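You operate a simulated robot arm through the tools that you are given. There is no shell and no other tool.

You run a simulated two-armed robot. Do the job below in one go: nothing can be reset, and whatever is moved stays where it is left.

TASK
Carry the carton with both arms and set it on the wooden table.

It is judged by the outcome, as a careful person would: the job done as asked, and still so three seconds after it is handed in. It fails if anything else is knocked over, pushed out of place, dropped, spilled or broken.

THE ROBOT
Two 7-joint arms with two-finger parallel grippers on one trunk, on a base that moves. Base frame: it is fixed to the floor where the robot stands at the start and does not move with it; the origin is under the middle of the robot, x ahead of it, y to its left, z up; the surface under the hand at the start is at about z = 87. Readings come in cm, rad, newtons and seconds.
The left shoulder is at the start at [2, 13.8, 122.5], the right one opposite. With the tool pointing down near the work surface each hand reaches from about 10 to 50 cm from the robot's upright axis, wherever it stands, measured 20 degrees to its own side. Places, roughly: wooden table [-50, -300, 80]. Payload 1.57 kg a hand.
The TCP of each hand is the grasp point between the finger pads, 3 cm short of the fingertips. In the tool frame z runs along the fingers and y along their closing line. The gripper opens to 8 cm. The fingers are 1.7 cm wide and 1.2 cm thick; the gripper's body (4 by 8.2 cm) begins 8 cm behind the TCP.
Orientation is that of the tool frame in the base frame, as a unit quaternion [x, y, z, w]. With the fingers straight down and closing along the base's y, the tool's x points along the base's -x, its y along +y and its z along -z.

THE INTERFACE
- The arms move only by the tool play_rows. It takes "left_deltas", "right_deltas" or both (then of equal length, played together; a hand with none holds still); each is a list of rows, each a list of 3 entries, a list of its own where there are three numbers: the shift along the tool's x, y, z in units of 40 mm (1.0 is 40 mm), then the turn, a rotation vector about the tool's x, y, z in units of 4 degrees (1.0 is 4 degrees), then the gripper command, from -1 (fully open) to 1 (shut), values between in proportion. In form: [[[tx, ty, tz], [wx, wy, wz], gripper], ...]. A call has 1 to 20 rows; each row shifts and turns the commanded pose from where the row before left it, along the tool's axes as they then stand. A call with a number of a shift or a turn outside -1 to 1 is refused whole. A row lasts 0.2 s, in which the tool goes at most 5 cm and 0.15 rad; a call with a longer step from one row to the next is refused whole, and so is a gripper value outside its range. Where a pose cannot be reached the arm comes as near as it can. A force on the tool above 40 N (or 10 N above the force at the start of the call, whichever is more), or a blocked arm, ends the call early, and 0.2 s more pass. Each finger travels about 4.5 cm/s and halts on what it meets, pressing with about 38 N; the grip force reading is that of the motor and also rises with nothing between the fingers. The clock runs only during rows and for 0.2 s after the last one: add rows that do not move to give the fingers time. The reply holds the time, the measured pose of the TCP, the force on the tool along the base axes, the opening and the grip force, in the units named above and with some noise, with the torque about the TCP (base axes, N m) and any sound that the robot's microphone picked up.
- Cameras (640 x 400 px; columns grow to the right, rows downward): "scene" is now at [19.08, 0.82, 112.63]; the picture's right is [0.09, -1.00, 0.00], its down [-0.38, -0.04, -0.92] and it looks along [0.92, 0.09, -0.38] (base axes); focal length 214 px, centre (320, 200). "left" rides on the left gripper at [7.2, 0.7, -12.2] in its tool frame; the picture's right is [-0.09, 1.00, 0.00], its down [-0.84, -0.08, -0.54] and it looks along [-0.54, -0.05, 0.84] (tool axes); focal length 238 px, centre (320, 200). "right" rides on the right gripper at [7.2, -0.7, -12.2] in its tool frame; the picture's right is [0.09, 1.00, 0.00], its down [-0.84, 0.08, -0.54] and it looks along [-0.54, 0.05, 0.84] (tool axes); focal length 238 px, centre (320, 200). There is no depth. A picture from a camera that has moved, and an enlarged one, comes with that camera's place and axes in the base frame and with its lens.
- capture(camera): a new picture of that camera. No time passes.
- slide_trunk(by): slides the trunk up (or, below 0, down) by that many cm; the arms and the scene camera ride with it, the base frame stays. It gives what a move gives, with no picture.
- drive_base(legs): drives the robot by 1 to 6 legs, each [ahead, left, turn to the left] in cm, cm and rad, along the robot's own axes; the way and the turn of a leg run together, so that a leg with both is an arc; at most 150 cm and 3.142 rad a leg. The arms and the cameras ride along, it lands a little off, and it stops where it bumps. It gives what a move gives.
- head_to(pan, tilt): turns the head with the scene camera to pan (to the left, within 1.047 rad either way) and tilt (down, from -0.506 to 1.204), counted from straight ahead of the robot. It gives what a move gives.
- zoom(camera, box): a new picture of the part [left, top, right, bottom] of that camera's present view, enlarged. No time passes.
- job_done(): hands the job in; it is judged then, once.

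Places have to be worked out from the pictures, the camera data and where the tool is seen. Open the grippers and draw the arms clear of the work before you hand the job in, unless the task says otherwise.

The tools are called after "Call:" as name(argument=value, ...) on one line, values as JSON. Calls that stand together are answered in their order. play_rows: Moves the arms, as the interface text tells. Its arguments: {"type":"object","properties":{"left_deltas":{"type":"array","items":{"type":"array"}},"right_deltas":{"type":"array","items":{"type":"array"}}},"required":[]} The other tools are called the same way: slide_trunk (by) moves the trunk up or down; drive_base (legs) drives the base; head_to (pan, tilt) turns the head that bears the scene camera; capture (camera) takes a picture; zoom (camera, box) takes an enlarged picture of a part of a camera's view; job_done () hands the job in.

At the start:

```text
time_s: 0.0
left_position: [33.86, 22.72, 109.24]
left_tcp_rot: [-0.007, 0.984, -0.001, -0.179]
left_contact_force: [0.3, 0.5, 0.8]
left_torque: [0.0, 0.01, 0.01]
left_finger_gap: 8.0
left_gripper_force: 0.1
right_position: [38.08, -9.31, 111.57]
right_tcp_rot: [0.004, 0.998, 0.0, -0.062]
right_contact_force: [-0.8, -0.1, 0.3]
right_torque: [0.01, -0.01, -0.03]
right_finger_gap: 8.02
right_gripper_force: 0.1
trunk travel left (down, up): [-60.0, 64.0]
robot x, y, heading: [0.23, 0.21, -0.002]
head pan, tilt (commanded): [0.093, 0.391]
```

scene: 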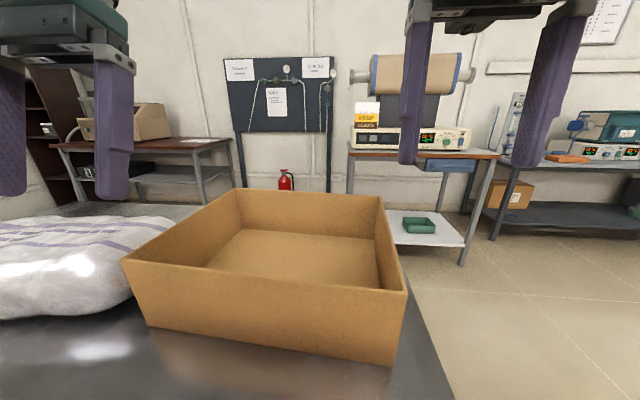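
right: 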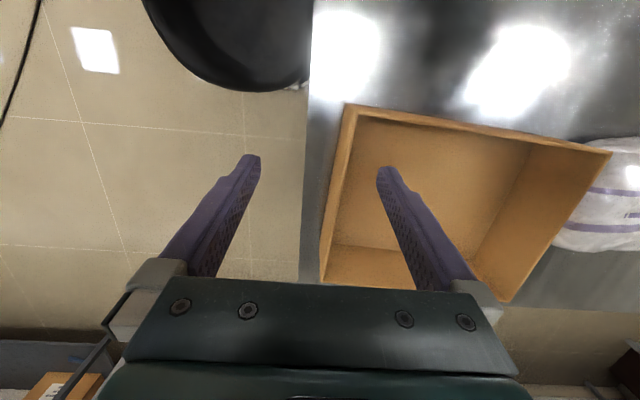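
left: 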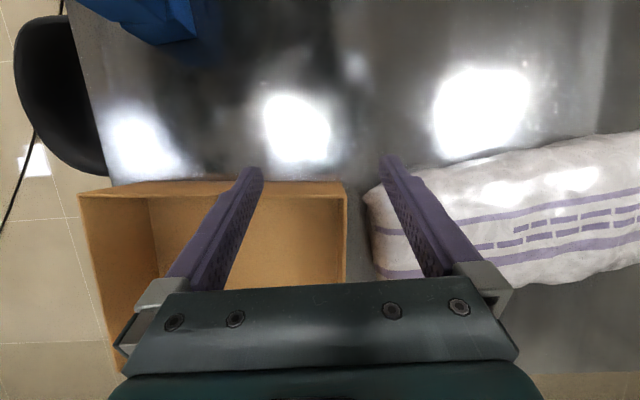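

The carton is an open box about 25 x 30 x 10.6 cm, centred near [47.6, 8.6], with its rim at about z = 97.6. The sack sits close to its left wall, so before planning I'll tilt the head down to see that gap and the front edge of the table.

Call:
head_to(pan=0.1, tilt=0.8)

Call:
capture(camera="scene")

Call:
zoom(camera="left", box=[240, 120, 480, 300])

```text
time_s: 0.9
left_position: [33.89, 22.7, 109.13]
left_tcp_rot: [-0.008, 0.984, -0.002, -0.179]
left_contact_force: [-0.1, -0.8, 0.1]
left_torque: [-0.02, 0.02, 0.01]
left_finger_gap: 8.0
left_gripper_force: 0.0
right_position: [37.99, -9.34, 111.47]
right_tcp_rot: [0.003, 0.998, -0.001, -0.062]
right_contact_force: [0.0, -0.2, 0.5]
right_torque: [0.0, -0.01, 0.02]
right_finger_gap: 8.02
right_gripper_force: 0.1
trunk travel left (down, up): [-60.0, 64.0]
robot x, y, heading: [0.25, 0.04, -0.005]
head pan, tilt (commanded): [0.099, 0.799]
```

```text
taken
camera scene: at [17.88, 0.77, 109.05], right [0.1, -1.0, 0.0], down [-0.71, -0.07, -0.7], along [0.69, 0.07, -0.72], focal length 214 px, centre (320, 200)
```

scene: 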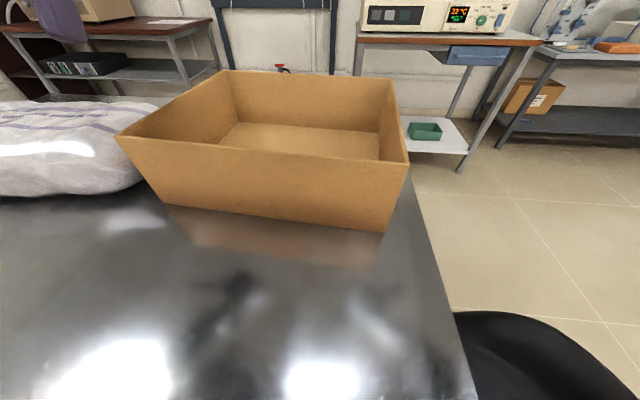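

```text
2.22 times, centred on (360, 210) of left
camera zoom: at [31.46, 23.3, 123.04], right [0.07, 1.0, -0.03], down [0.98, -0.06, 0.21], along [0.21, -0.05, -0.98], focal length 530 px, centre (231, 178)
```

zoom: 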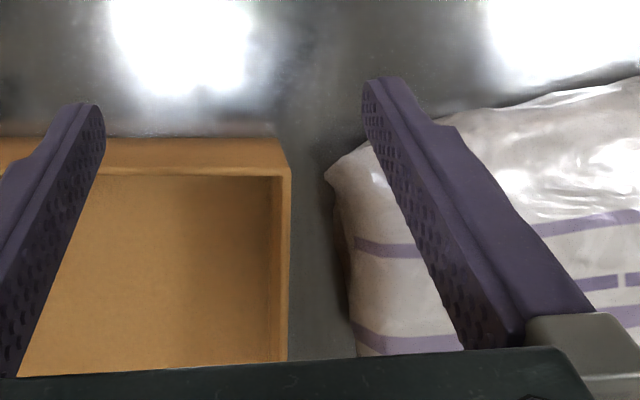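

The left wall's outer face is at y ≈ 24.3 and the sack is about 4 cm beyond it, so the left gripper has to go in partly closed. Next I'll tilt the head fully down and pan both ways to find the table's front edge, the stool and whatever is near the robot.

Call:
head_to(pan=0.0, tilt=1.2)

Call:
capture(camera="scene")

Call:
head_to(pan=-1.04, tilt=0.6)

Call:
capture(camera="scene")

Call:
head_to(pan=1.04, tilt=0.6)

Call:
capture(camera="scene")

```text
time_s: 1.7
left_position: [33.94, 22.6, 109.22]
left_tcp_rot: [-0.007, 0.984, -0.001, -0.179]
left_contact_force: [-0.3, 0.3, 0.3]
left_torque: [-0.03, 0.01, -0.01]
left_finger_gap: 8.02
left_gripper_force: 0.1
right_position: [38.1, -9.24, 111.45]
right_tcp_rot: [0.003, 0.998, -0.002, -0.062]
right_contact_force: [0.6, -0.1, 0.0]
right_torque: [-0.01, 0.02, -0.03]
right_finger_gap: 8.01
right_gripper_force: 0.0
trunk travel left (down, up): [-60.0, 64.0]
robot x, y, heading: [0.11, -0.15, -0.002]
head pan, tilt (commanded): [0.0, 1.201]
```

```text
taken
camera scene: at [15.44, -0.03, 106.28], right [0.0, -1.0, 0.0], down [-0.93, 0.0, -0.36], along [0.36, 0.0, -0.93], focal length 214 px, centre (320, 200)
```

scene: 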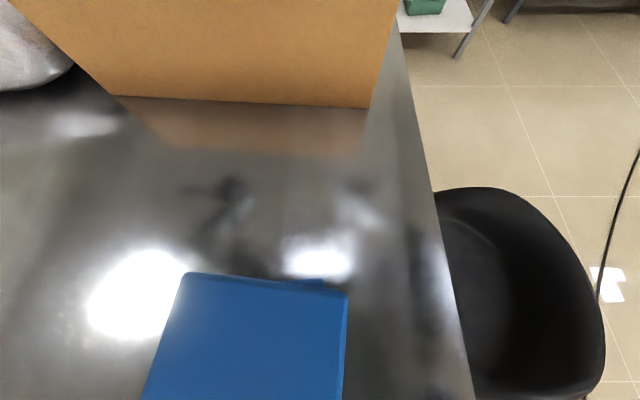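

```text
time_s: 3.0
left_position: [33.9, 22.72, 109.13]
left_tcp_rot: [-0.006, 0.984, -0.001, -0.179]
left_contact_force: [-0.6, 0.2, -0.2]
left_torque: [-0.01, -0.03, 0.01]
left_finger_gap: 8.02
left_gripper_force: 0.1
right_position: [38.05, -9.34, 111.37]
right_tcp_rot: [0.004, 0.998, -0.001, -0.063]
right_contact_force: [-0.8, -0.2, 0.4]
right_torque: [0.0, -0.01, 0.01]
right_finger_gap: 7.99
right_gripper_force: 0.1
trunk travel left (down, up): [-60.0, 64.0]
robot x, y, heading: [0.0, 0.52, 0.0]
head pan, tilt (commanded): [-1.04, 0.6]
```

```text
taken
camera scene: at [14.32, -7.65, 110.73], right [-0.86, -0.51, 0.0], down [-0.29, 0.49, -0.82], along [0.42, -0.71, -0.57], focal length 214 px, centre (320, 200)
```

scene: 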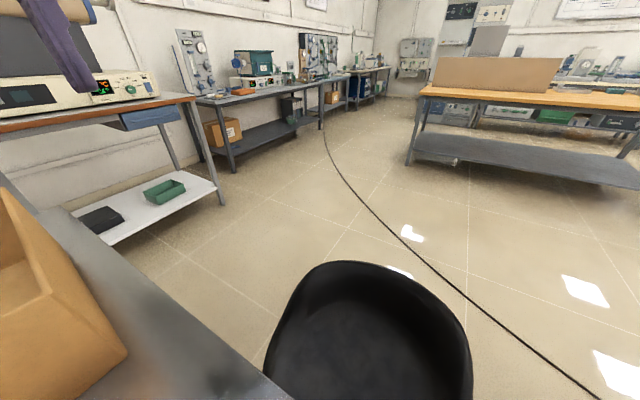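

```text
time_s: 5.0
left_position: [33.89, 22.67, 109.17]
left_tcp_rot: [-0.007, 0.984, -0.001, -0.18]
left_contact_force: [-0.1, 0.1, -0.7]
left_torque: [-0.03, 0.0, -0.01]
left_finger_gap: 7.99
left_gripper_force: 0.0
right_position: [38.07, -9.27, 111.54]
right_tcp_rot: [0.003, 0.998, -0.001, -0.064]
right_contact_force: [-0.6, -0.8, -1.0]
right_torque: [0.04, 0.01, 0.01]
right_finger_gap: 8.01
right_gripper_force: 0.0
trunk travel left (down, up): [-60.0, 64.0]
robot x, y, heading: [0.08, 0.09, 0.001]
head pan, tilt (commanded): [1.04, 0.6]
```

```text
taken
camera scene: at [14.32, 7.59, 110.73], right [0.86, -0.51, 0.0], down [-0.29, -0.49, -0.83], along [0.42, 0.71, -0.56], focal length 214 px, centre (320, 200)
```

scene: 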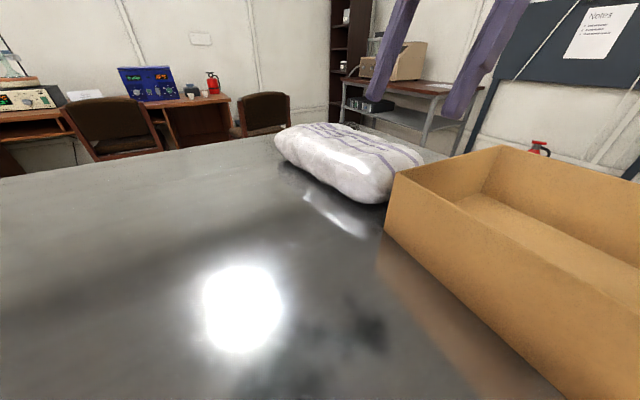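

A blue object stands on the table right in front of the robot, at about x 15, y 0–7. To the right are a stool, a cable on the floor and the wooden table. I'll zoom on the blue object and on the wooden table.

Call:
zoom(camera="left", box=[60, 0, 300, 150])

Call:
head_to(pan=-1.04, tilt=0.2)

Call:
capture(camera="scene")

Call:
zoom(camera="scene", box=[380, 80, 640, 270])

```text
2.67 times, centred on (180, 75) of left
camera zoom: at [31.46, 23.3, 123.04], right [0.07, 1.0, -0.03], down [0.98, -0.06, 0.21], along [0.21, -0.05, -0.98], focal length 636 px, centre (693, 533)
```

zoom: 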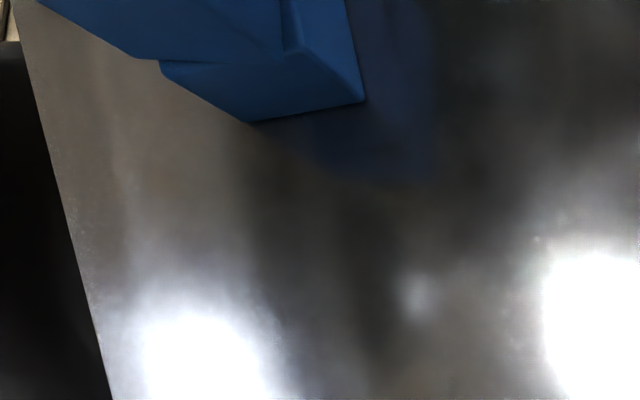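

```text
time_s: 7.0
left_position: [33.82, 22.69, 109.29]
left_tcp_rot: [-0.006, 0.984, -0.002, -0.18]
left_contact_force: [-0.5, 0.4, -0.1]
left_torque: [-0.04, -0.02, 0.0]
left_finger_gap: 7.98
left_gripper_force: 0.0
right_position: [38.05, -9.31, 111.46]
right_tcp_rot: [0.003, 0.998, -0.001, -0.062]
right_contact_force: [-0.5, 0.2, -0.5]
right_torque: [-0.01, 0.03, -0.01]
right_finger_gap: 8.02
right_gripper_force: 0.0
trunk travel left (down, up): [-60.0, 64.0]
robot x, y, heading: [0.03, -0.12, -0.001]
head pan, tilt (commanded): [-1.04, 0.201]
```

```text
taken
camera scene: at [14.56, -8.06, 114.41], right [-0.86, -0.51, 0.0], down [-0.1, 0.17, -0.98], along [0.5, -0.84, -0.2], focal length 214 px, centre (320, 200)
```

scene: 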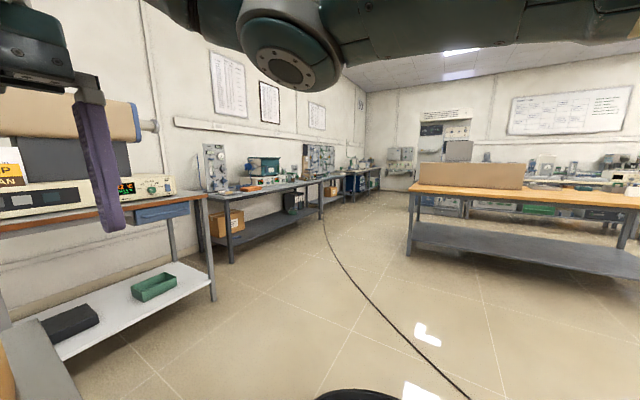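

```text
2.11 times, centred on (510, 175) of scene
camera zoom: at [14.56, -8.06, 114.41], right [-0.86, -0.51, 0.0], down [-0.1, 0.17, -0.98], along [0.5, -0.84, -0.2], focal length 452 px, centre (-80, 253)
```

zoom: 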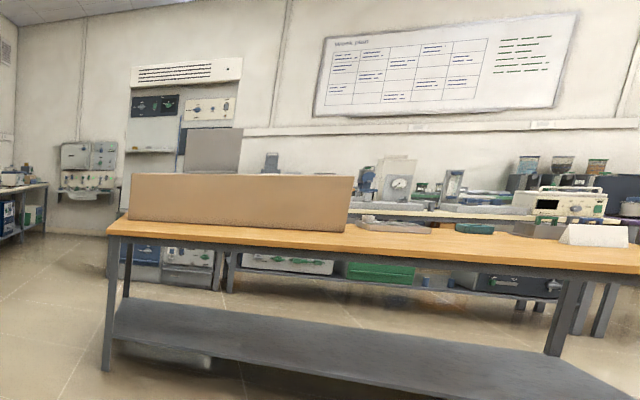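

The blue object looks like a bin sitting about x ≤ 16, so I'll keep the hands high there. First I turn both tools to point straight down and yaw them about −3.8° to match the carton, with the grippers partly closed.

Call:
play_rows(left_deltas=[[[0, 0, -0.4], [0, -0.86, 0], -0.1], [[0, 0, -0.4], [0, -0.86, 0], -0.1], [[0, 0, 0], [0, -0.86, 0], -0.1], [[0, 0, 0], [0, -0.86, 0], -0.1], [[0, 0, 0], [0, -0.86, 0], -0.1], [[0, 0, 0], [0, -0.86, 0], -0.1], [[0, 0, 0], [0, 0, 0.95], -0.1], [[0, 0, 0], [0, 0, 0], -0.1]], right_deltas=[[[0, 0, 0], [0, -0.3, 0], -0.1], [[0, 0, 0], [0, -0.3, 0], -0.1], [[0, 0, 0], [0, -0.3, 0], -0.1], [[0, 0, 0], [0, -0.3, 0], -0.1], [[0, 0, 0], [0, -0.3, 0], -0.1], [[0, 0, 0], [0, -0.28, 0], -0.1], [[0, 0, 0], [0, 0, 0.95], -0.1], [[0, 0, 0], [0, 0, 0], -0.1]])

```text
time_s: 9.0
left_position: [34.06, 22.72, 109.38]
left_tcp_rot: [0.026, 0.999, 0.006, -0.047]
left_contact_force: [-0.2, -0.3, 0.2]
left_torque: [0.05, -0.02, -0.02]
left_finger_gap: 4.41
left_gripper_force: 0.0
right_position: [38.14, -9.4, 111.61]
right_tcp_rot: [0.036, 0.999, 0.0, 0.0]
right_contact_force: [-0.3, 0.4, -0.2]
right_torque: [-0.04, 0.0, 0.02]
right_finger_gap: 4.41
right_gripper_force: 0.0
trunk travel left (down, up): [-60.0, 64.0]
robot x, y, heading: [0.08, -0.44, 0.004]
head pan, tilt (commanded): [-1.04, 0.201]
stopped in row 8 (left hand): the arm was blocked; the commanded pose is now the measured one
```

The left arm was blocked: it didn't rise and is still about 5° short of vertical. I'll look at both arms before moving again.

Call:
head_to(pan=0.3, tilt=0.4)

Call:
capture(camera="scene")

Call:
capture(camera="left")

Call:
capture(camera="right")

```text
time_s: 10.5
left_position: [33.96, 22.71, 109.5]
left_tcp_rot: [0.025, 0.999, 0.007, -0.045]
left_contact_force: [-0.3, 0.1, -0.1]
left_torque: [0.01, 0.02, -0.02]
left_finger_gap: 4.4
left_gripper_force: 0.0
right_position: [38.21, -9.48, 111.4]
right_tcp_rot: [0.037, 0.999, -0.001, 0.0]
right_contact_force: [0.6, -0.3, -0.7]
right_torque: [0.01, -0.03, -0.02]
right_finger_gap: 4.43
right_gripper_force: 0.1
trunk travel left (down, up): [-60.0, 64.0]
robot x, y, heading: [-0.23, -0.09, -0.002]
head pan, tilt (commanded): [0.3, 0.4]
```

```text
taken
camera scene: at [18.7, 2.7, 112.56], right [0.29, -0.96, 0.0], down [-0.37, -0.11, -0.92], along [0.88, 0.27, -0.39], focal length 214 px, centre (320, 200)
```

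scene: 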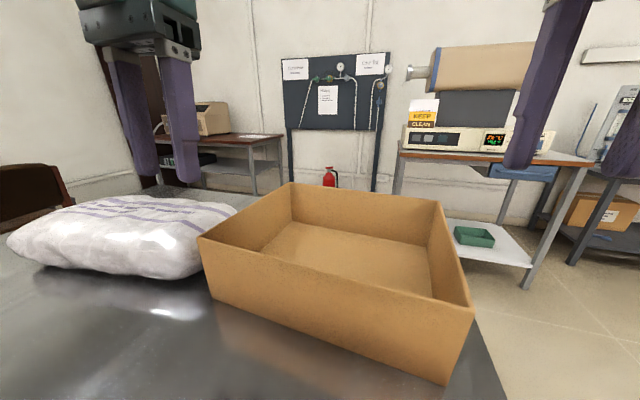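

```text
taken
camera left: at [28.0, 23.54, 122.11], right [0.14, 0.99, 0.0], down [0.88, -0.13, 0.46], along [0.46, -0.06, -0.89], focal length 238 px, centre (320, 200)
```

left: 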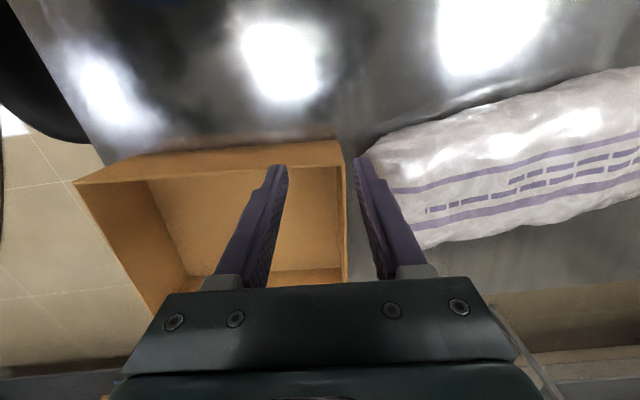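

```text
taken
camera right: at [30.95, -9.52, 123.47], right [-0.02, 1.0, 0.0], down [0.84, 0.02, 0.54], along [0.54, 0.01, -0.84], focal length 238 px, centre (320, 200)
```

right: 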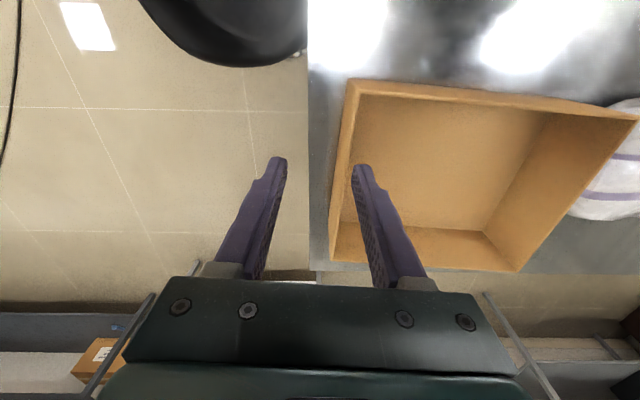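

It looks like a joint limit with the hand high and close in, not a collision. I'll move both hands forward and a little down to above the wall mid-points, keeping the fingertips around z = 102, above both the rim and the sack.

Call:
play_rows(left_deltas=[[[-0.593, 0.081, 0.115], [0, 0, 0], -0.1], [[-0.593, 0.081, 0.115], [0, 0, 0], -0.1], [[-0.593, 0.081, 0.115], [0, 0, 0], -0.1], [[-0.593, 0.081, 0.115], [0, 0, 0], -0.1], [[-0.593, 0.081, 0.115], [0, 0, 0], -0.1], [[-0.593, 0.081, 0.115], [0, 0, 0], -0.1], [[0, 0, 0], [0, 0, 0], -0.1]], right_deltas=[[[-0.343, 0.159, 0.27], [0, 0, 0], -0.1], [[-0.343, 0.159, 0.27], [0, 0, 0], -0.1], [[-0.343, 0.159, 0.27], [0, 0, 0], -0.1], [[-0.343, 0.159, 0.27], [0, 0, 0], -0.1], [[-0.343, 0.159, 0.27], [0, 0, 0], -0.1], [[-0.343, 0.159, 0.27], [0, 0, 0], -0.1], [[0, 0, 0], [0, 0, 0], -0.1]])

Call:
capture(camera="left")

Call:
capture(camera="right")

Call:
capture(camera="scene")

```text
time_s: 12.1
left_position: [46.08, 24.67, 105.7]
left_tcp_rot: [0.026, 0.999, 0.007, -0.043]
left_contact_force: [-0.5, -0.3, -0.3]
left_torque: [0.01, -0.01, 0.02]
left_finger_gap: 4.4
left_gripper_force: 0.0
left hand out of reach, approached as far as the arm can: row 6
right_position: [46.11, -6.56, 104.82]
right_tcp_rot: [0.035, 0.999, -0.002, 0.0]
right_contact_force: [-0.1, -0.2, 0.1]
right_torque: [-0.02, 0.01, -0.01]
right_finger_gap: 4.38
right_gripper_force: 0.0
right hand out of reach, approached as far as the arm can: row 6
trunk travel left (down, up): [-60.0, 64.0]
robot x, y, heading: [-0.04, -0.13, 0.001]
head pan, tilt (commanded): [0.3, 0.4]
```

```text
taken
camera left: at [39.99, 25.43, 118.26], right [0.15, 0.99, 0.0], down [0.88, -0.13, 0.47], along [0.46, -0.06, -0.88], focal length 238 px, centre (320, 200)
```

left: 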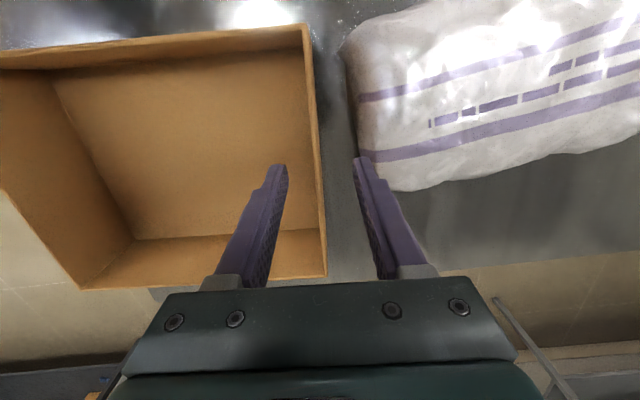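

```text
taken
camera right: at [38.88, -6.68, 116.79], right [-0.02, 1.0, 0.0], down [0.84, 0.02, 0.54], along [0.54, 0.01, -0.84], focal length 238 px, centre (320, 200)
```

right: 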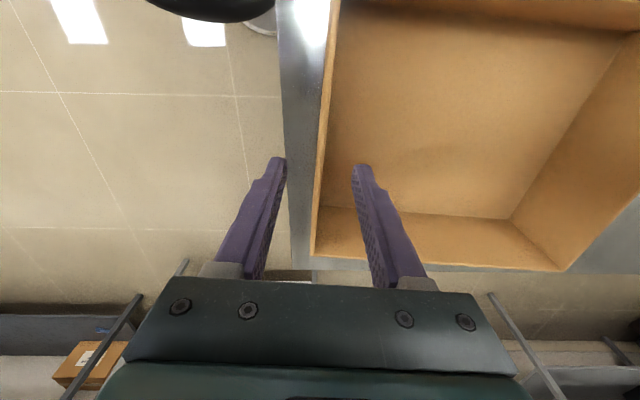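

```text
taken
camera scene: at [18.69, 2.71, 112.56], right [0.3, -0.96, 0.0], down [-0.37, -0.12, -0.92], along [0.88, 0.27, -0.39], focal length 214 px, centre (320, 200)
```

scene: 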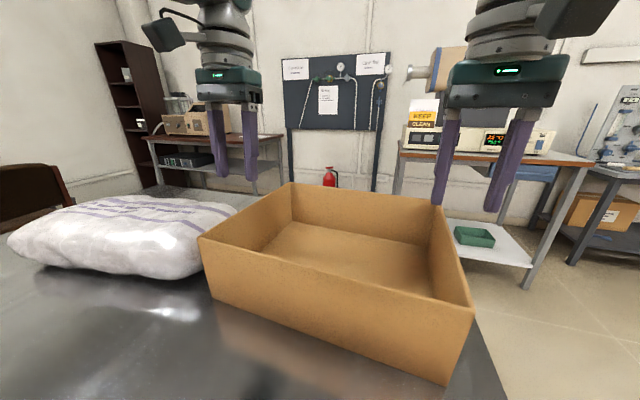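

Both hands are at the end of their reach near x ≈ 46. From the wrist views the wall centre lines are at y ≈ 24.3 on the left and y ≈ −6.3 on the right. I'll tilt the fingers slightly forward so the wrists come nearer and gain reach, and narrow the grippers to 3.4 cm to stay clear of the sack.

Call:
play_rows(left_deltas=[[[0, 0, 0], [0, -0.73, 0.1], 0.15], [[0, 0, 0], [0, -0.73, 0.1], 0.15], [[0, 0, 0], [0, -0.73, 0.1], 0.15], [[0, 0, 0], [0, 0, 0], 0.15], [[0, 0, 0], [0, 0, 0], 0.15]], right_deltas=[[[0, 0, 0], [0, -0.35, 0], 0.15], [[0, 0, 0], [0, -0.35, 0], 0.15], [[0, 0, 0], [0, -0.35, 0], 0.15], [[0, 0, 0], [0, 0, 0], 0.15], [[0, 0, 0], [0, 0, 0], 0.15]])

Call:
capture(camera="left")

Call:
capture(camera="right")

```text
time_s: 13.3
left_position: [46.03, 24.69, 105.56]
left_tcp_rot: [0.036, 0.999, 0.004, 0.032]
left_contact_force: [0.3, -0.5, 0.6]
left_torque: [-0.01, -0.01, -0.03]
left_finger_gap: 3.39
left_gripper_force: 0.1
right_position: [46.0, -6.57, 104.92]
right_tcp_rot: [0.036, 0.999, -0.002, 0.037]
right_contact_force: [-0.1, 0.4, -0.1]
right_torque: [0.02, -0.01, 0.03]
right_finger_gap: 3.43
right_gripper_force: 0.2
trunk travel left (down, up): [-60.0, 64.0]
robot x, y, heading: [-0.06, 0.25, -0.003]
head pan, tilt (commanded): [0.3, 0.4]
```

```text
taken
camera left: at [38.12, 25.74, 117.17], right [0.16, 0.99, 0.02], down [0.79, -0.14, 0.59], along [0.59, -0.08, -0.8], focal length 238 px, centre (320, 200)
```

left: 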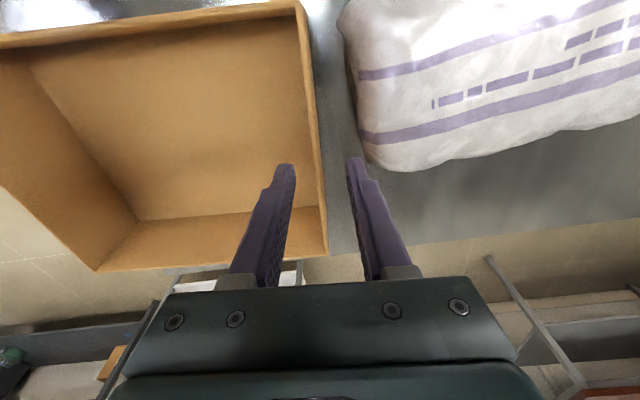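

```text
taken
camera right: at [38.0, -6.69, 116.3], right [-0.02, 1.0, -0.01], down [0.8, 0.02, 0.6], along [0.6, 0.0, -0.8], focal length 238 px, centre (320, 200)
```

right: 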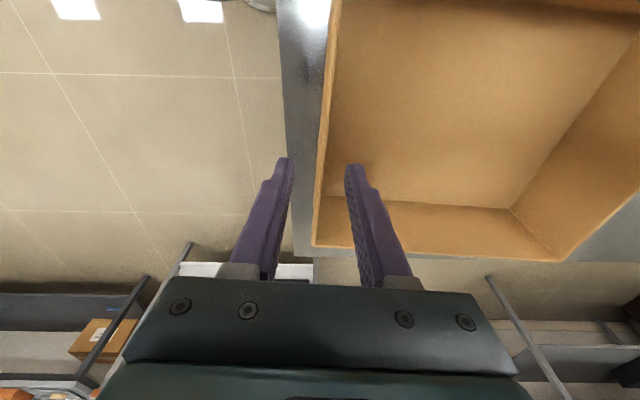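

Orientation is good now, with the fingers about 4° forward, and both hands are near x = 46. I'll bring the fingertips down to just above the rim while centring each hand on its wall, then check alignment.

Call:
play_rows(left_deltas=[[[-0.159, -0.054, 0.523], [0, 0, 0], 0.15], [[-0.159, -0.054, 0.523], [0, 0, 0], 0.15], [[0, 0, 0], [0, 0, 0], 0.15]], right_deltas=[[[-0.03, 0.026, 0.43], [0, 0, 0], 0.15], [[-0.03, 0.026, 0.43], [0, 0, 0], 0.15], [[0, 0, 0], [0, 0, 0], 0.15]])

Call:
zoom(camera="left", box=[220, 60, 460, 210])

Call:
zoom(camera="right", box=[200, 60, 440, 210])

Call:
capture(camera="scene")

```text
time_s: 14.1
left_position: [47.64, 24.13, 101.36]
left_tcp_rot: [0.038, 0.999, 0.004, 0.033]
left_contact_force: [0.9, 0.4, -0.1]
left_torque: [0.01, -0.02, -0.01]
left_finger_gap: 3.4
left_gripper_force: 0.1
right_position: [46.61, -6.56, 101.4]
right_tcp_rot: [0.037, 0.999, -0.002, 0.037]
right_contact_force: [0.2, 0.6, -0.7]
right_torque: [-0.03, -0.03, -0.02]
right_finger_gap: 3.41
right_gripper_force: 0.1
trunk travel left (down, up): [-60.0, 64.0]
robot x, y, heading: [0.16, 0.06, -0.002]
head pan, tilt (commanded): [0.3, 0.4]
```

```text
2.67 times, centred on (340, 135) of left
camera zoom: at [39.66, 25.23, 113.04], right [0.17, 0.99, 0.02], down [0.79, -0.14, 0.59], along [0.59, -0.08, -0.8], focal length 636 px, centre (267, 373)
```

zoom: 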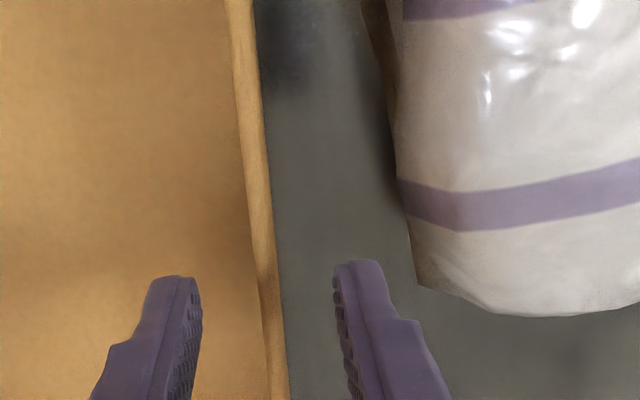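

```text
2.67 times, centred on (320, 135) of right
camera zoom: at [38.48, -6.56, 112.87], right [-0.02, 1.0, -0.01], down [0.8, 0.02, 0.6], along [0.6, 0.0, -0.8], focal length 636 px, centre (320, 373)
```

zoom: 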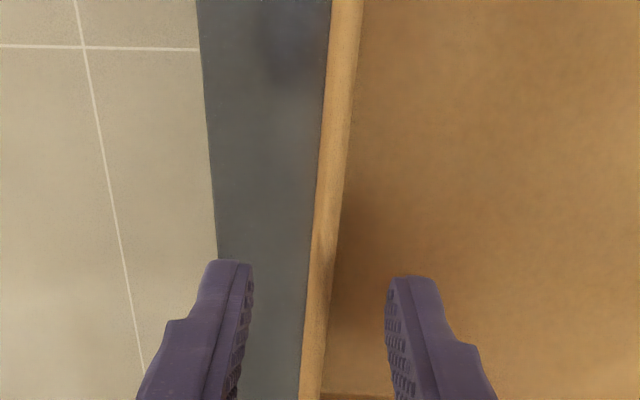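

```text
taken
camera scene: at [18.69, 2.71, 112.56], right [0.3, -0.96, 0.0], down [-0.37, -0.12, -0.92], along [0.88, 0.27, -0.39], focal length 214 px, centre (320, 200)
```

scene: 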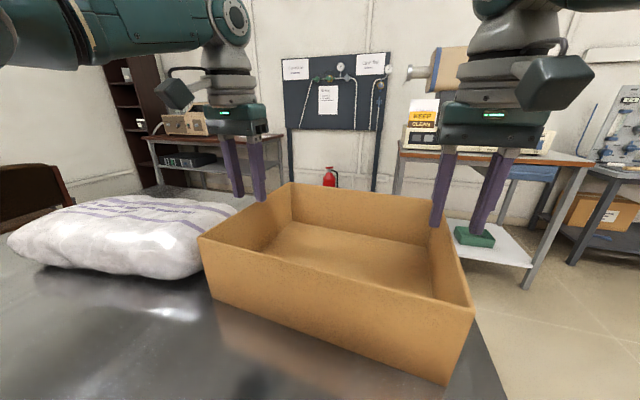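

Both rims sit centred between the finger pads and the tips are about 1 cm above the rim. I'll go straight down 6.3 cm so each pair of fingers straddles its wall.

Call:
play_rows(left_deltas=[[[0.025, -0.004, 0.393], [0, 0, 0], 0.15], [[0.025, -0.004, 0.393], [0, 0, 0], 0.15], [[0.025, -0.004, 0.393], [0, 0, 0], 0.15], [[0.025, -0.004, 0.393], [0, 0, 0], 0.15], [[0, 0, 0], [0, 0, 0], 0.15]], right_deltas=[[[0.029, 0.0, 0.393], [0, 0, 0], 0.15], [[0.029, 0.0, 0.393], [0, 0, 0], 0.15], [[0.029, 0.0, 0.393], [0, 0, 0], 0.15], [[0.029, 0.0, 0.393], [0, 0, 0], 0.15], [[0, 0, 0], [0, 0, 0], 0.15]])

Call:
capture(camera="left")

Call:
capture(camera="right")

Call:
capture(camera="scene")

```text
time_s: 15.3
left_position: [47.47, 24.08, 95.26]
left_tcp_rot: [0.038, 0.999, 0.005, 0.033]
left_contact_force: [0.2, 0.0, 0.1]
left_torque: [-0.02, 0.0, 0.0]
left_finger_gap: 3.4
left_gripper_force: 0.1
right_position: [46.5, -6.37, 95.27]
right_tcp_rot: [0.036, 0.999, -0.002, 0.038]
right_contact_force: [-0.4, -0.1, -0.5]
right_torque: [-0.03, -0.02, 0.01]
right_finger_gap: 3.39
right_gripper_force: 0.1
trunk travel left (down, up): [-60.0, 64.0]
robot x, y, heading: [-0.33, -0.15, -0.002]
head pan, tilt (commanded): [0.3, 0.4]
```

```text
taken
camera left: at [39.63, 25.22, 106.77], right [0.16, 0.99, 0.02], down [0.79, -0.14, 0.59], along [0.59, -0.08, -0.8], focal length 238 px, centre (320, 200)
```

left: 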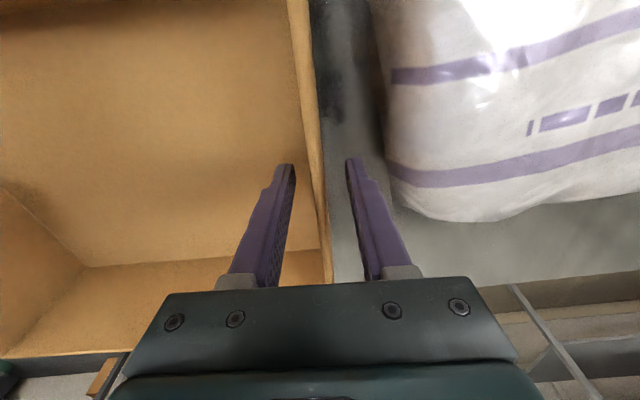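

```text
taken
camera right: at [38.47, -6.47, 106.6], right [-0.02, 1.0, -0.01], down [0.8, 0.02, 0.6], along [0.6, 0.0, -0.8], focal length 238 px, centre (320, 200)
```

right: 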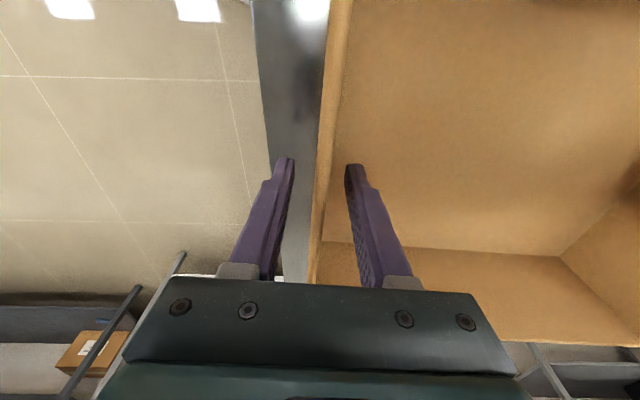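

```text
taken
camera scene: at [18.69, 2.71, 112.56], right [0.3, -0.96, 0.0], down [-0.37, -0.12, -0.92], along [0.88, 0.27, -0.39], focal length 214 px, centre (320, 200)
```

scene: 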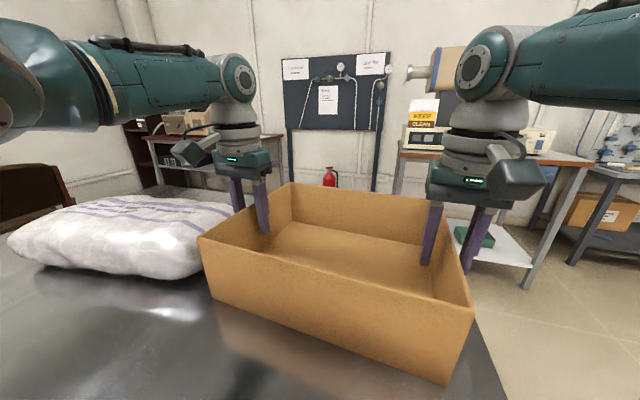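

The fingers straddle both walls with no contact forces. I'll close both grippers now.

Call:
play_rows(left_deltas=[[[0, 0, 0], [0, 0, 0], 0.5], [[0, 0, 0], [0, 0, 0], 0.75], [[0, 0, 0], [0, 0, 0], 1], [[0, 0, 0], [0, 0, 0], 1], [[0, 0, 0], [0, 0, 0], 1], [[0, 0, 0], [0, 0, 0], 1]], right_deltas=[[[0, 0, 0], [0, 0, 0], 0.5], [[0, 0, 0], [0, 0, 0], 0.75], [[0, 0, 0], [0, 0, 0], 1], [[0, 0, 0], [0, 0, 0], 1], [[0, 0, 0], [0, 0, 0], 1], [[0, 0, 0], [0, 0, 0], 1]])

Call:
capture(camera="left")

Call:
capture(camera="right")

```text
time_s: 16.7
left_position: [47.5, 24.12, 95.21]
left_tcp_rot: [0.036, 0.999, 0.004, 0.032]
left_contact_force: [0.1, 0.9, 2.0]
left_torque: [-1.13, 0.32, 0.02]
left_finger_gap: 0.48
left_gripper_force: 26.0
right_position: [46.53, -6.39, 95.22]
right_tcp_rot: [0.036, 0.999, -0.003, 0.036]
right_contact_force: [-1.7, 0.2, -0.1]
right_torque: [0.31, -0.15, 0.18]
right_finger_gap: 0.47
right_gripper_force: 25.4
trunk travel left (down, up): [-60.0, 64.0]
robot x, y, heading: [0.33, -0.08, 0.0]
head pan, tilt (commanded): [0.3, 0.4]
```

```text
taken
camera left: at [39.63, 25.22, 106.8], right [0.16, 0.99, 0.02], down [0.79, -0.14, 0.59], along [0.59, -0.09, -0.8], focal length 238 px, centre (320, 200)
```

left: 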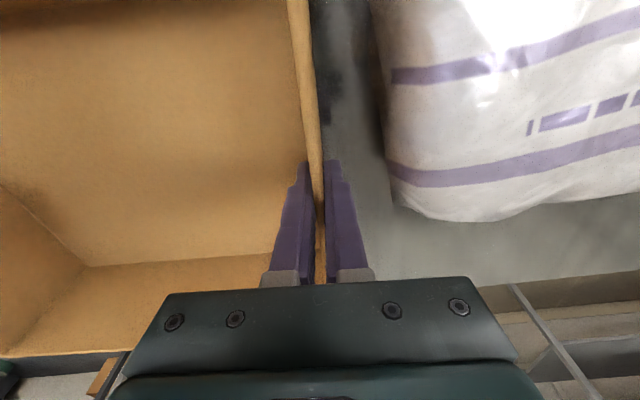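

```text
taken
camera right: at [38.47, -6.46, 106.62], right [-0.02, 1.0, -0.01], down [0.8, 0.02, 0.6], along [0.6, 0.0, -0.8], focal length 238 px, centre (320, 200)
```

right: 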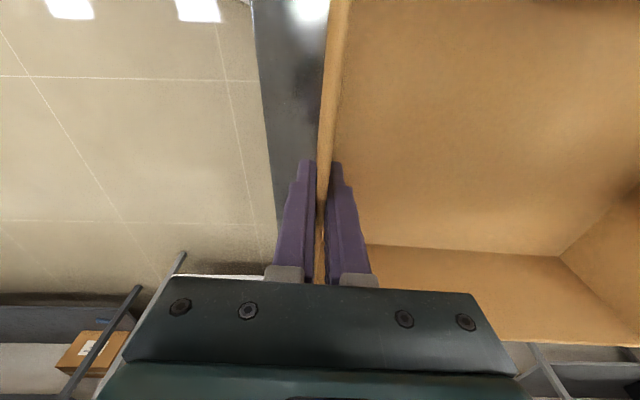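

Both hands hold their walls: gap 0.48 cm, grip about 26 N. I'll lift a little with the trunk, so the arms stay still relative to each other, and check the load.

Call:
slide_trunk(by=3)

Call:
capture(camera="scene")

Call:
capture(camera="left")

Call:
capture(camera="right")

```text
time_s: 17.4
left_position: [47.56, 24.09, 98.29]
left_tcp_rot: [0.038, 0.999, 0.005, 0.032]
left_contact_force: [-2.4, -0.1, 7.2]
left_torque: [-0.38, 0.28, 0.02]
left_finger_gap: 0.47
left_gripper_force: 24.9
right_position: [46.55, -6.43, 98.25]
right_tcp_rot: [0.037, 0.999, -0.003, 0.038]
right_contact_force: [-3.6, 0.4, 8.0]
right_torque: [0.04, 0.11, 0.01]
right_finger_gap: 0.44
right_gripper_force: 25.5
trunk travel left (down, up): [-63.0, 61.0]
robot x, y, heading: [0.21, 0.12, 0.002]
head pan, tilt (commanded): [0.3, 0.4]
```

```text
taken
camera scene: at [18.7, 2.71, 115.6], right [0.3, -0.96, 0.0], down [-0.37, -0.12, -0.92], along [0.88, 0.27, -0.39], focal length 214 px, centre (320, 200)
```

scene: 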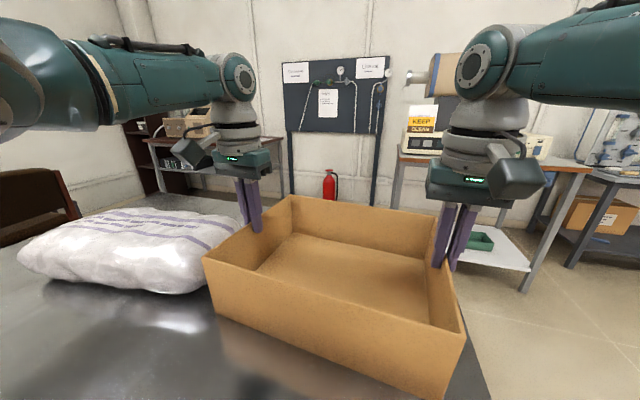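

```text
taken
camera left: at [39.64, 25.21, 109.88], right [0.17, 0.99, 0.02], down [0.79, -0.14, 0.59], along [0.59, -0.09, -0.8], focal length 238 px, centre (320, 200)
```

left: 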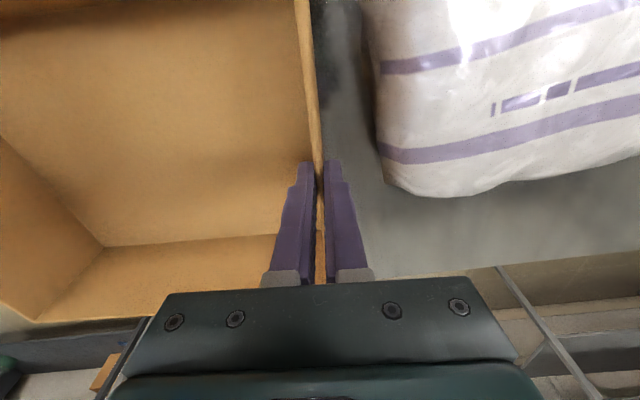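

```text
taken
camera right: at [38.48, -6.46, 109.73], right [-0.02, 1.0, -0.01], down [0.8, 0.02, 0.6], along [0.6, 0.01, -0.8], focal length 238 px, centre (320, 200)
```

right: 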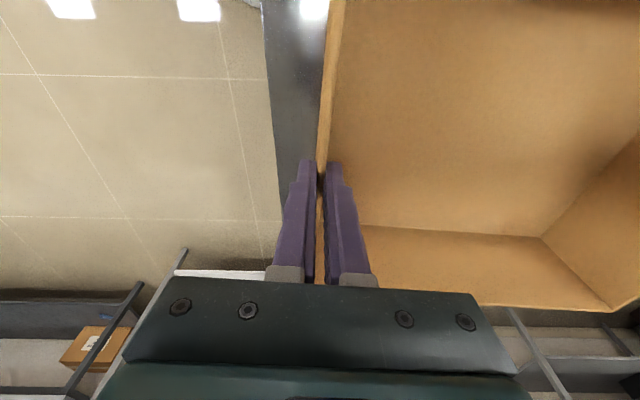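

The hands rose 3 cm but the carton seems to have stayed on the table, so the fingers slid up the walls. I'll zoom in on both grips to confirm before deciding.

Call:
zoom(camera="scene", box=[190, 140, 350, 240])

Call:
zoom(camera="scene", box=[380, 180, 540, 280])

Call:
zoom(camera="scene", box=[190, 240, 510, 400])

```text
4.00 times, centred on (270, 190) of scene
camera zoom: at [18.7, 2.71, 115.6], right [0.3, -0.96, 0.0], down [-0.37, -0.12, -0.92], along [0.88, 0.27, -0.39], focal length 858 px, centre (520, 240)
```

zoom: 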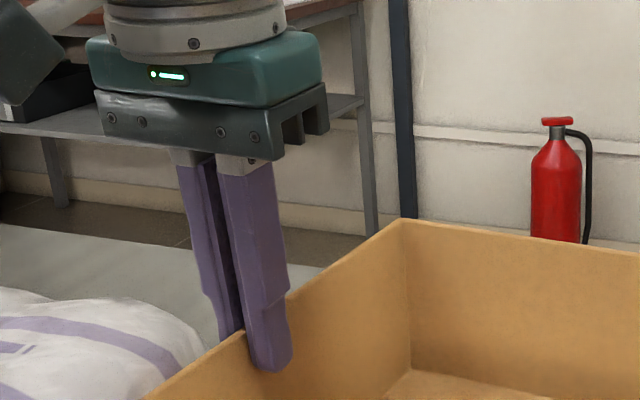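

```text
4.00 times, centred on (460, 230) of scene
camera zoom: at [18.7, 2.71, 115.6], right [0.3, -0.96, 0.0], down [-0.37, -0.12, -0.92], along [0.88, 0.27, -0.39], focal length 858 px, centre (-240, 80)
```

zoom: 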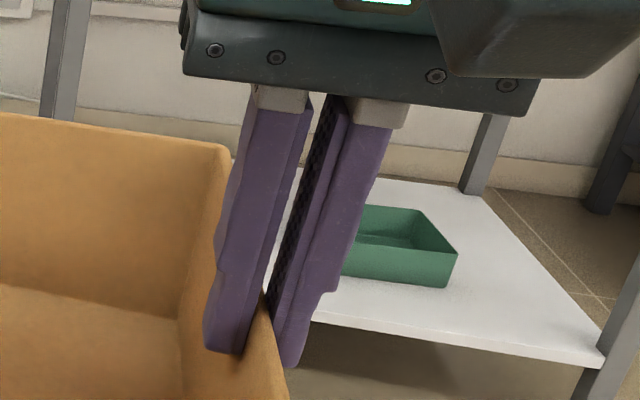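

```text
2.00 times, centred on (350, 320) of scene
camera zoom: at [18.7, 2.71, 115.6], right [0.3, -0.96, 0.0], down [-0.37, -0.12, -0.92], along [0.88, 0.27, -0.39], focal length 429 px, centre (260, -40)
```

zoom: 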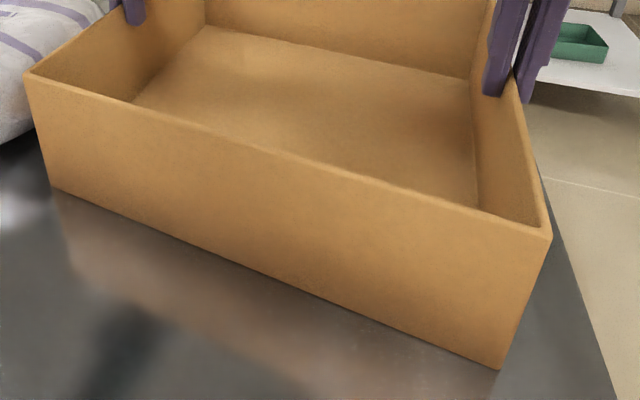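

Confirmed: the fingers slid up and only about 2 cm of the tips still hold, while the carton stayed on the table, so it's fairly heavy or slippery. I'll reopen, go down deeper than before, grip again, then lift in tiny steps and watch the forces.

Call:
play_rows(left_deltas=[[[0, 0, 0], [0, 0, 0], 0.5], [[0, 0, 0], [0, 0, 0], 0.15], [[0, 0, 0], [0, 0, 0], 0.15], [[0, 0, 0], [0, 0, 0], 0.15]], right_deltas=[[[0, 0, 0], [0, 0, 0], 0.5], [[0, 0, 0], [0, 0, 0], 0.15], [[0, 0, 0], [0, 0, 0], 0.15], [[0, 0, 0], [0, 0, 0], 0.15]])

Call:
slide_trunk(by=-5.5)

Call:
capture(camera="scene")

Call:
zoom(camera="left", box=[220, 60, 460, 210])

Call:
zoom(camera="right", box=[200, 60, 440, 210])

```text
time_s: 18.4
left_position: [47.51, 24.01, 98.18]
left_tcp_rot: [0.037, 0.999, 0.004, 0.033]
left_contact_force: [-0.1, 0.0, -0.1]
left_torque: [-0.02, 0.0, 0.02]
left_finger_gap: 3.39
left_gripper_force: 0.0
right_position: [46.62, -6.46, 98.15]
right_tcp_rot: [0.037, 0.999, -0.002, 0.037]
right_contact_force: [-0.1, 0.5, -0.1]
right_torque: [-0.01, -0.03, -0.01]
right_finger_gap: 3.39
right_gripper_force: 0.0
trunk travel left (down, up): [-63.0, 61.0]
robot x, y, heading: [-0.12, -0.1, 0.005]
head pan, tilt (commanded): [0.3, 0.4]
```

```text
time_s: 19.4
left_position: [47.4, 24.23, 92.69]
left_tcp_rot: [0.037, 0.999, 0.005, 0.032]
left_contact_force: [0.1, 0.2, 0.4]
left_torque: [0.01, 0.01, 0.02]
left_finger_gap: 3.43
left_gripper_force: 0.0
right_position: [46.54, -6.38, 92.63]
right_tcp_rot: [0.037, 0.999, -0.002, 0.037]
right_contact_force: [0.4, 0.3, -1.0]
right_torque: [-0.03, -0.02, -0.01]
right_finger_gap: 3.42
right_gripper_force: 0.1
trunk travel left (down, up): [-57.5, 66.5]
robot x, y, heading: [-0.23, 0.28, 0.0]
head pan, tilt (commanded): [0.3, 0.4]
```

```text
taken
camera scene: at [18.7, 2.71, 110.06], right [0.3, -0.96, 0.0], down [-0.37, -0.12, -0.92], along [0.88, 0.27, -0.39], focal length 214 px, centre (320, 200)
```

scene: 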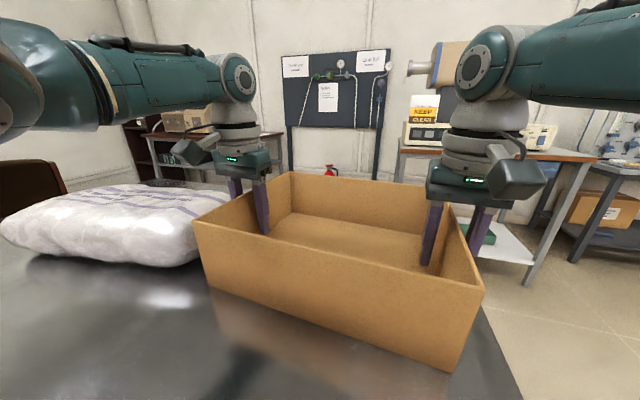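

```text
2.67 times, centred on (340, 135) of left
camera zoom: at [39.64, 25.22, 104.29], right [0.16, 0.99, 0.02], down [0.79, -0.14, 0.59], along [0.59, -0.08, -0.8], focal length 636 px, centre (267, 373)
```

zoom: 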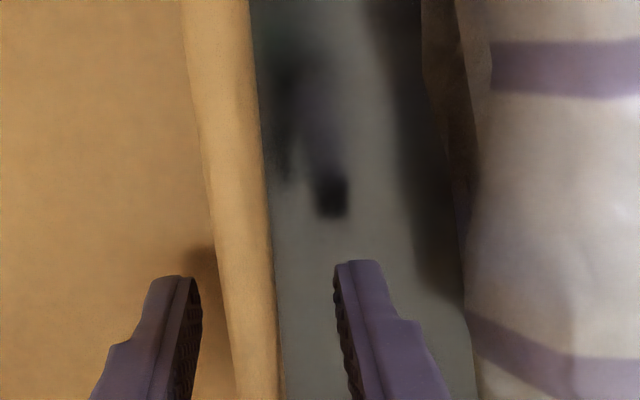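

```text
2.67 times, centred on (320, 135) of right
camera zoom: at [38.48, -6.47, 104.12], right [-0.02, 1.0, -0.01], down [0.8, 0.02, 0.6], along [0.6, 0.0, -0.8], focal length 636 px, centre (320, 373)
```

zoom: 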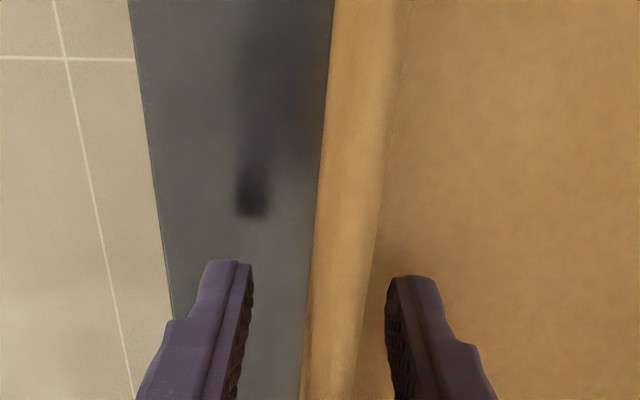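

The fingers are deep now, with tips at about z ≈ 89.7, and clear of the sack and the carton floor. I'll close fully with extra settling time.

Call:
play_rows(left_deltas=[[[0, 0, 0], [0, 0, 0], 0.5], [[0, 0, 0], [0, 0, 0], 0.75], [[0, 0, 0], [0, 0, 0], 1], [[0, 0, 0], [0, 0, 0], 1], [[0, 0, 0], [0, 0, 0], 1], [[0, 0, 0], [0, 0, 0], 1], [[0, 0, 0], [0, 0, 0], 1], [[0, 0, 0], [0, 0, 0], 1]], right_deltas=[[[0, 0, 0], [0, 0, 0], 0.5], [[0, 0, 0], [0, 0, 0], 0.75], [[0, 0, 0], [0, 0, 0], 1], [[0, 0, 0], [0, 0, 0], 1], [[0, 0, 0], [0, 0, 0], 1], [[0, 0, 0], [0, 0, 0], 1], [[0, 0, 0], [0, 0, 0], 1], [[0, 0, 0], [0, 0, 0], 1]])

Call:
slide_trunk(by=0.3)

Call:
slide_trunk(by=0.4)

Call:
capture(camera="scene")

```text
time_s: 21.2
left_position: [47.6, 24.15, 92.65]
left_tcp_rot: [0.037, 0.999, 0.004, 0.032]
left_contact_force: [0.6, 4.8, 2.9]
left_torque: [-1.86, 0.22, -0.09]
left_finger_gap: 0.54
left_gripper_force: 24.9
right_position: [46.52, -6.35, 92.61]
right_tcp_rot: [0.037, 0.999, -0.002, 0.036]
right_contact_force: [-0.5, -3.0, 1.8]
right_torque: [0.91, 0.0, 0.13]
right_finger_gap: 0.52
right_gripper_force: 25.0
trunk travel left (down, up): [-57.5, 66.5]
robot x, y, heading: [-0.12, 0.2, -0.003]
head pan, tilt (commanded): [0.3, 0.4]
```

```text
time_s: 21.7
left_position: [47.57, 24.1, 92.93]
left_tcp_rot: [0.036, 0.999, 0.004, 0.033]
left_contact_force: [0.0, 3.0, 0.2]
left_torque: [-1.79, 0.3, -0.08]
left_finger_gap: 0.54
left_gripper_force: 25.6
right_position: [46.6, -6.46, 92.92]
right_tcp_rot: [0.037, 0.999, -0.003, 0.037]
right_contact_force: [-0.3, -3.8, -3.1]
right_torque: [1.15, -0.25, 0.14]
right_finger_gap: 0.49
right_gripper_force: 24.7
trunk travel left (down, up): [-57.8, 66.2]
robot x, y, heading: [0.05, -0.09, 0.001]
head pan, tilt (commanded): [0.3, 0.4]
```

```text
time_s: 22.3
left_position: [47.43, 24.14, 93.33]
left_tcp_rot: [0.037, 0.999, 0.003, 0.034]
left_contact_force: [0.4, 3.1, 1.5]
left_torque: [-1.81, 0.26, -0.07]
left_finger_gap: 0.51
left_gripper_force: 25.4
right_position: [46.51, -6.45, 93.44]
right_tcp_rot: [0.037, 0.999, -0.002, 0.037]
right_contact_force: [-0.5, -4.0, -3.8]
right_torque: [1.04, -0.22, 0.07]
right_finger_gap: 0.48
right_gripper_force: 25.4
trunk travel left (down, up): [-58.2, 65.8]
robot x, y, heading: [0.08, 0.51, 0.002]
head pan, tilt (commanded): [0.3, 0.4]
```

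```text
taken
camera scene: at [18.67, 2.71, 110.75], right [0.3, -0.96, 0.0], down [-0.37, -0.12, -0.92], along [0.88, 0.27, -0.39], focal length 214 px, centre (320, 200)
```

scene: 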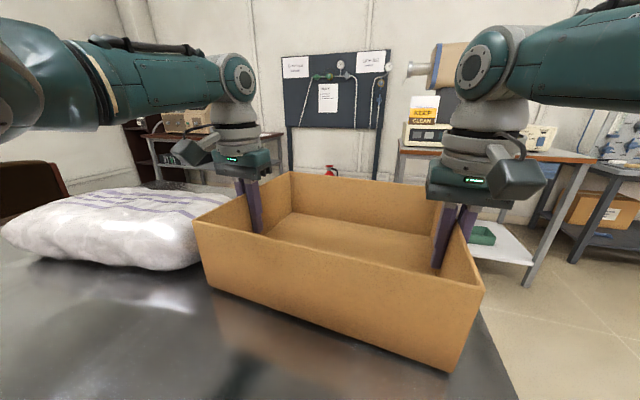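

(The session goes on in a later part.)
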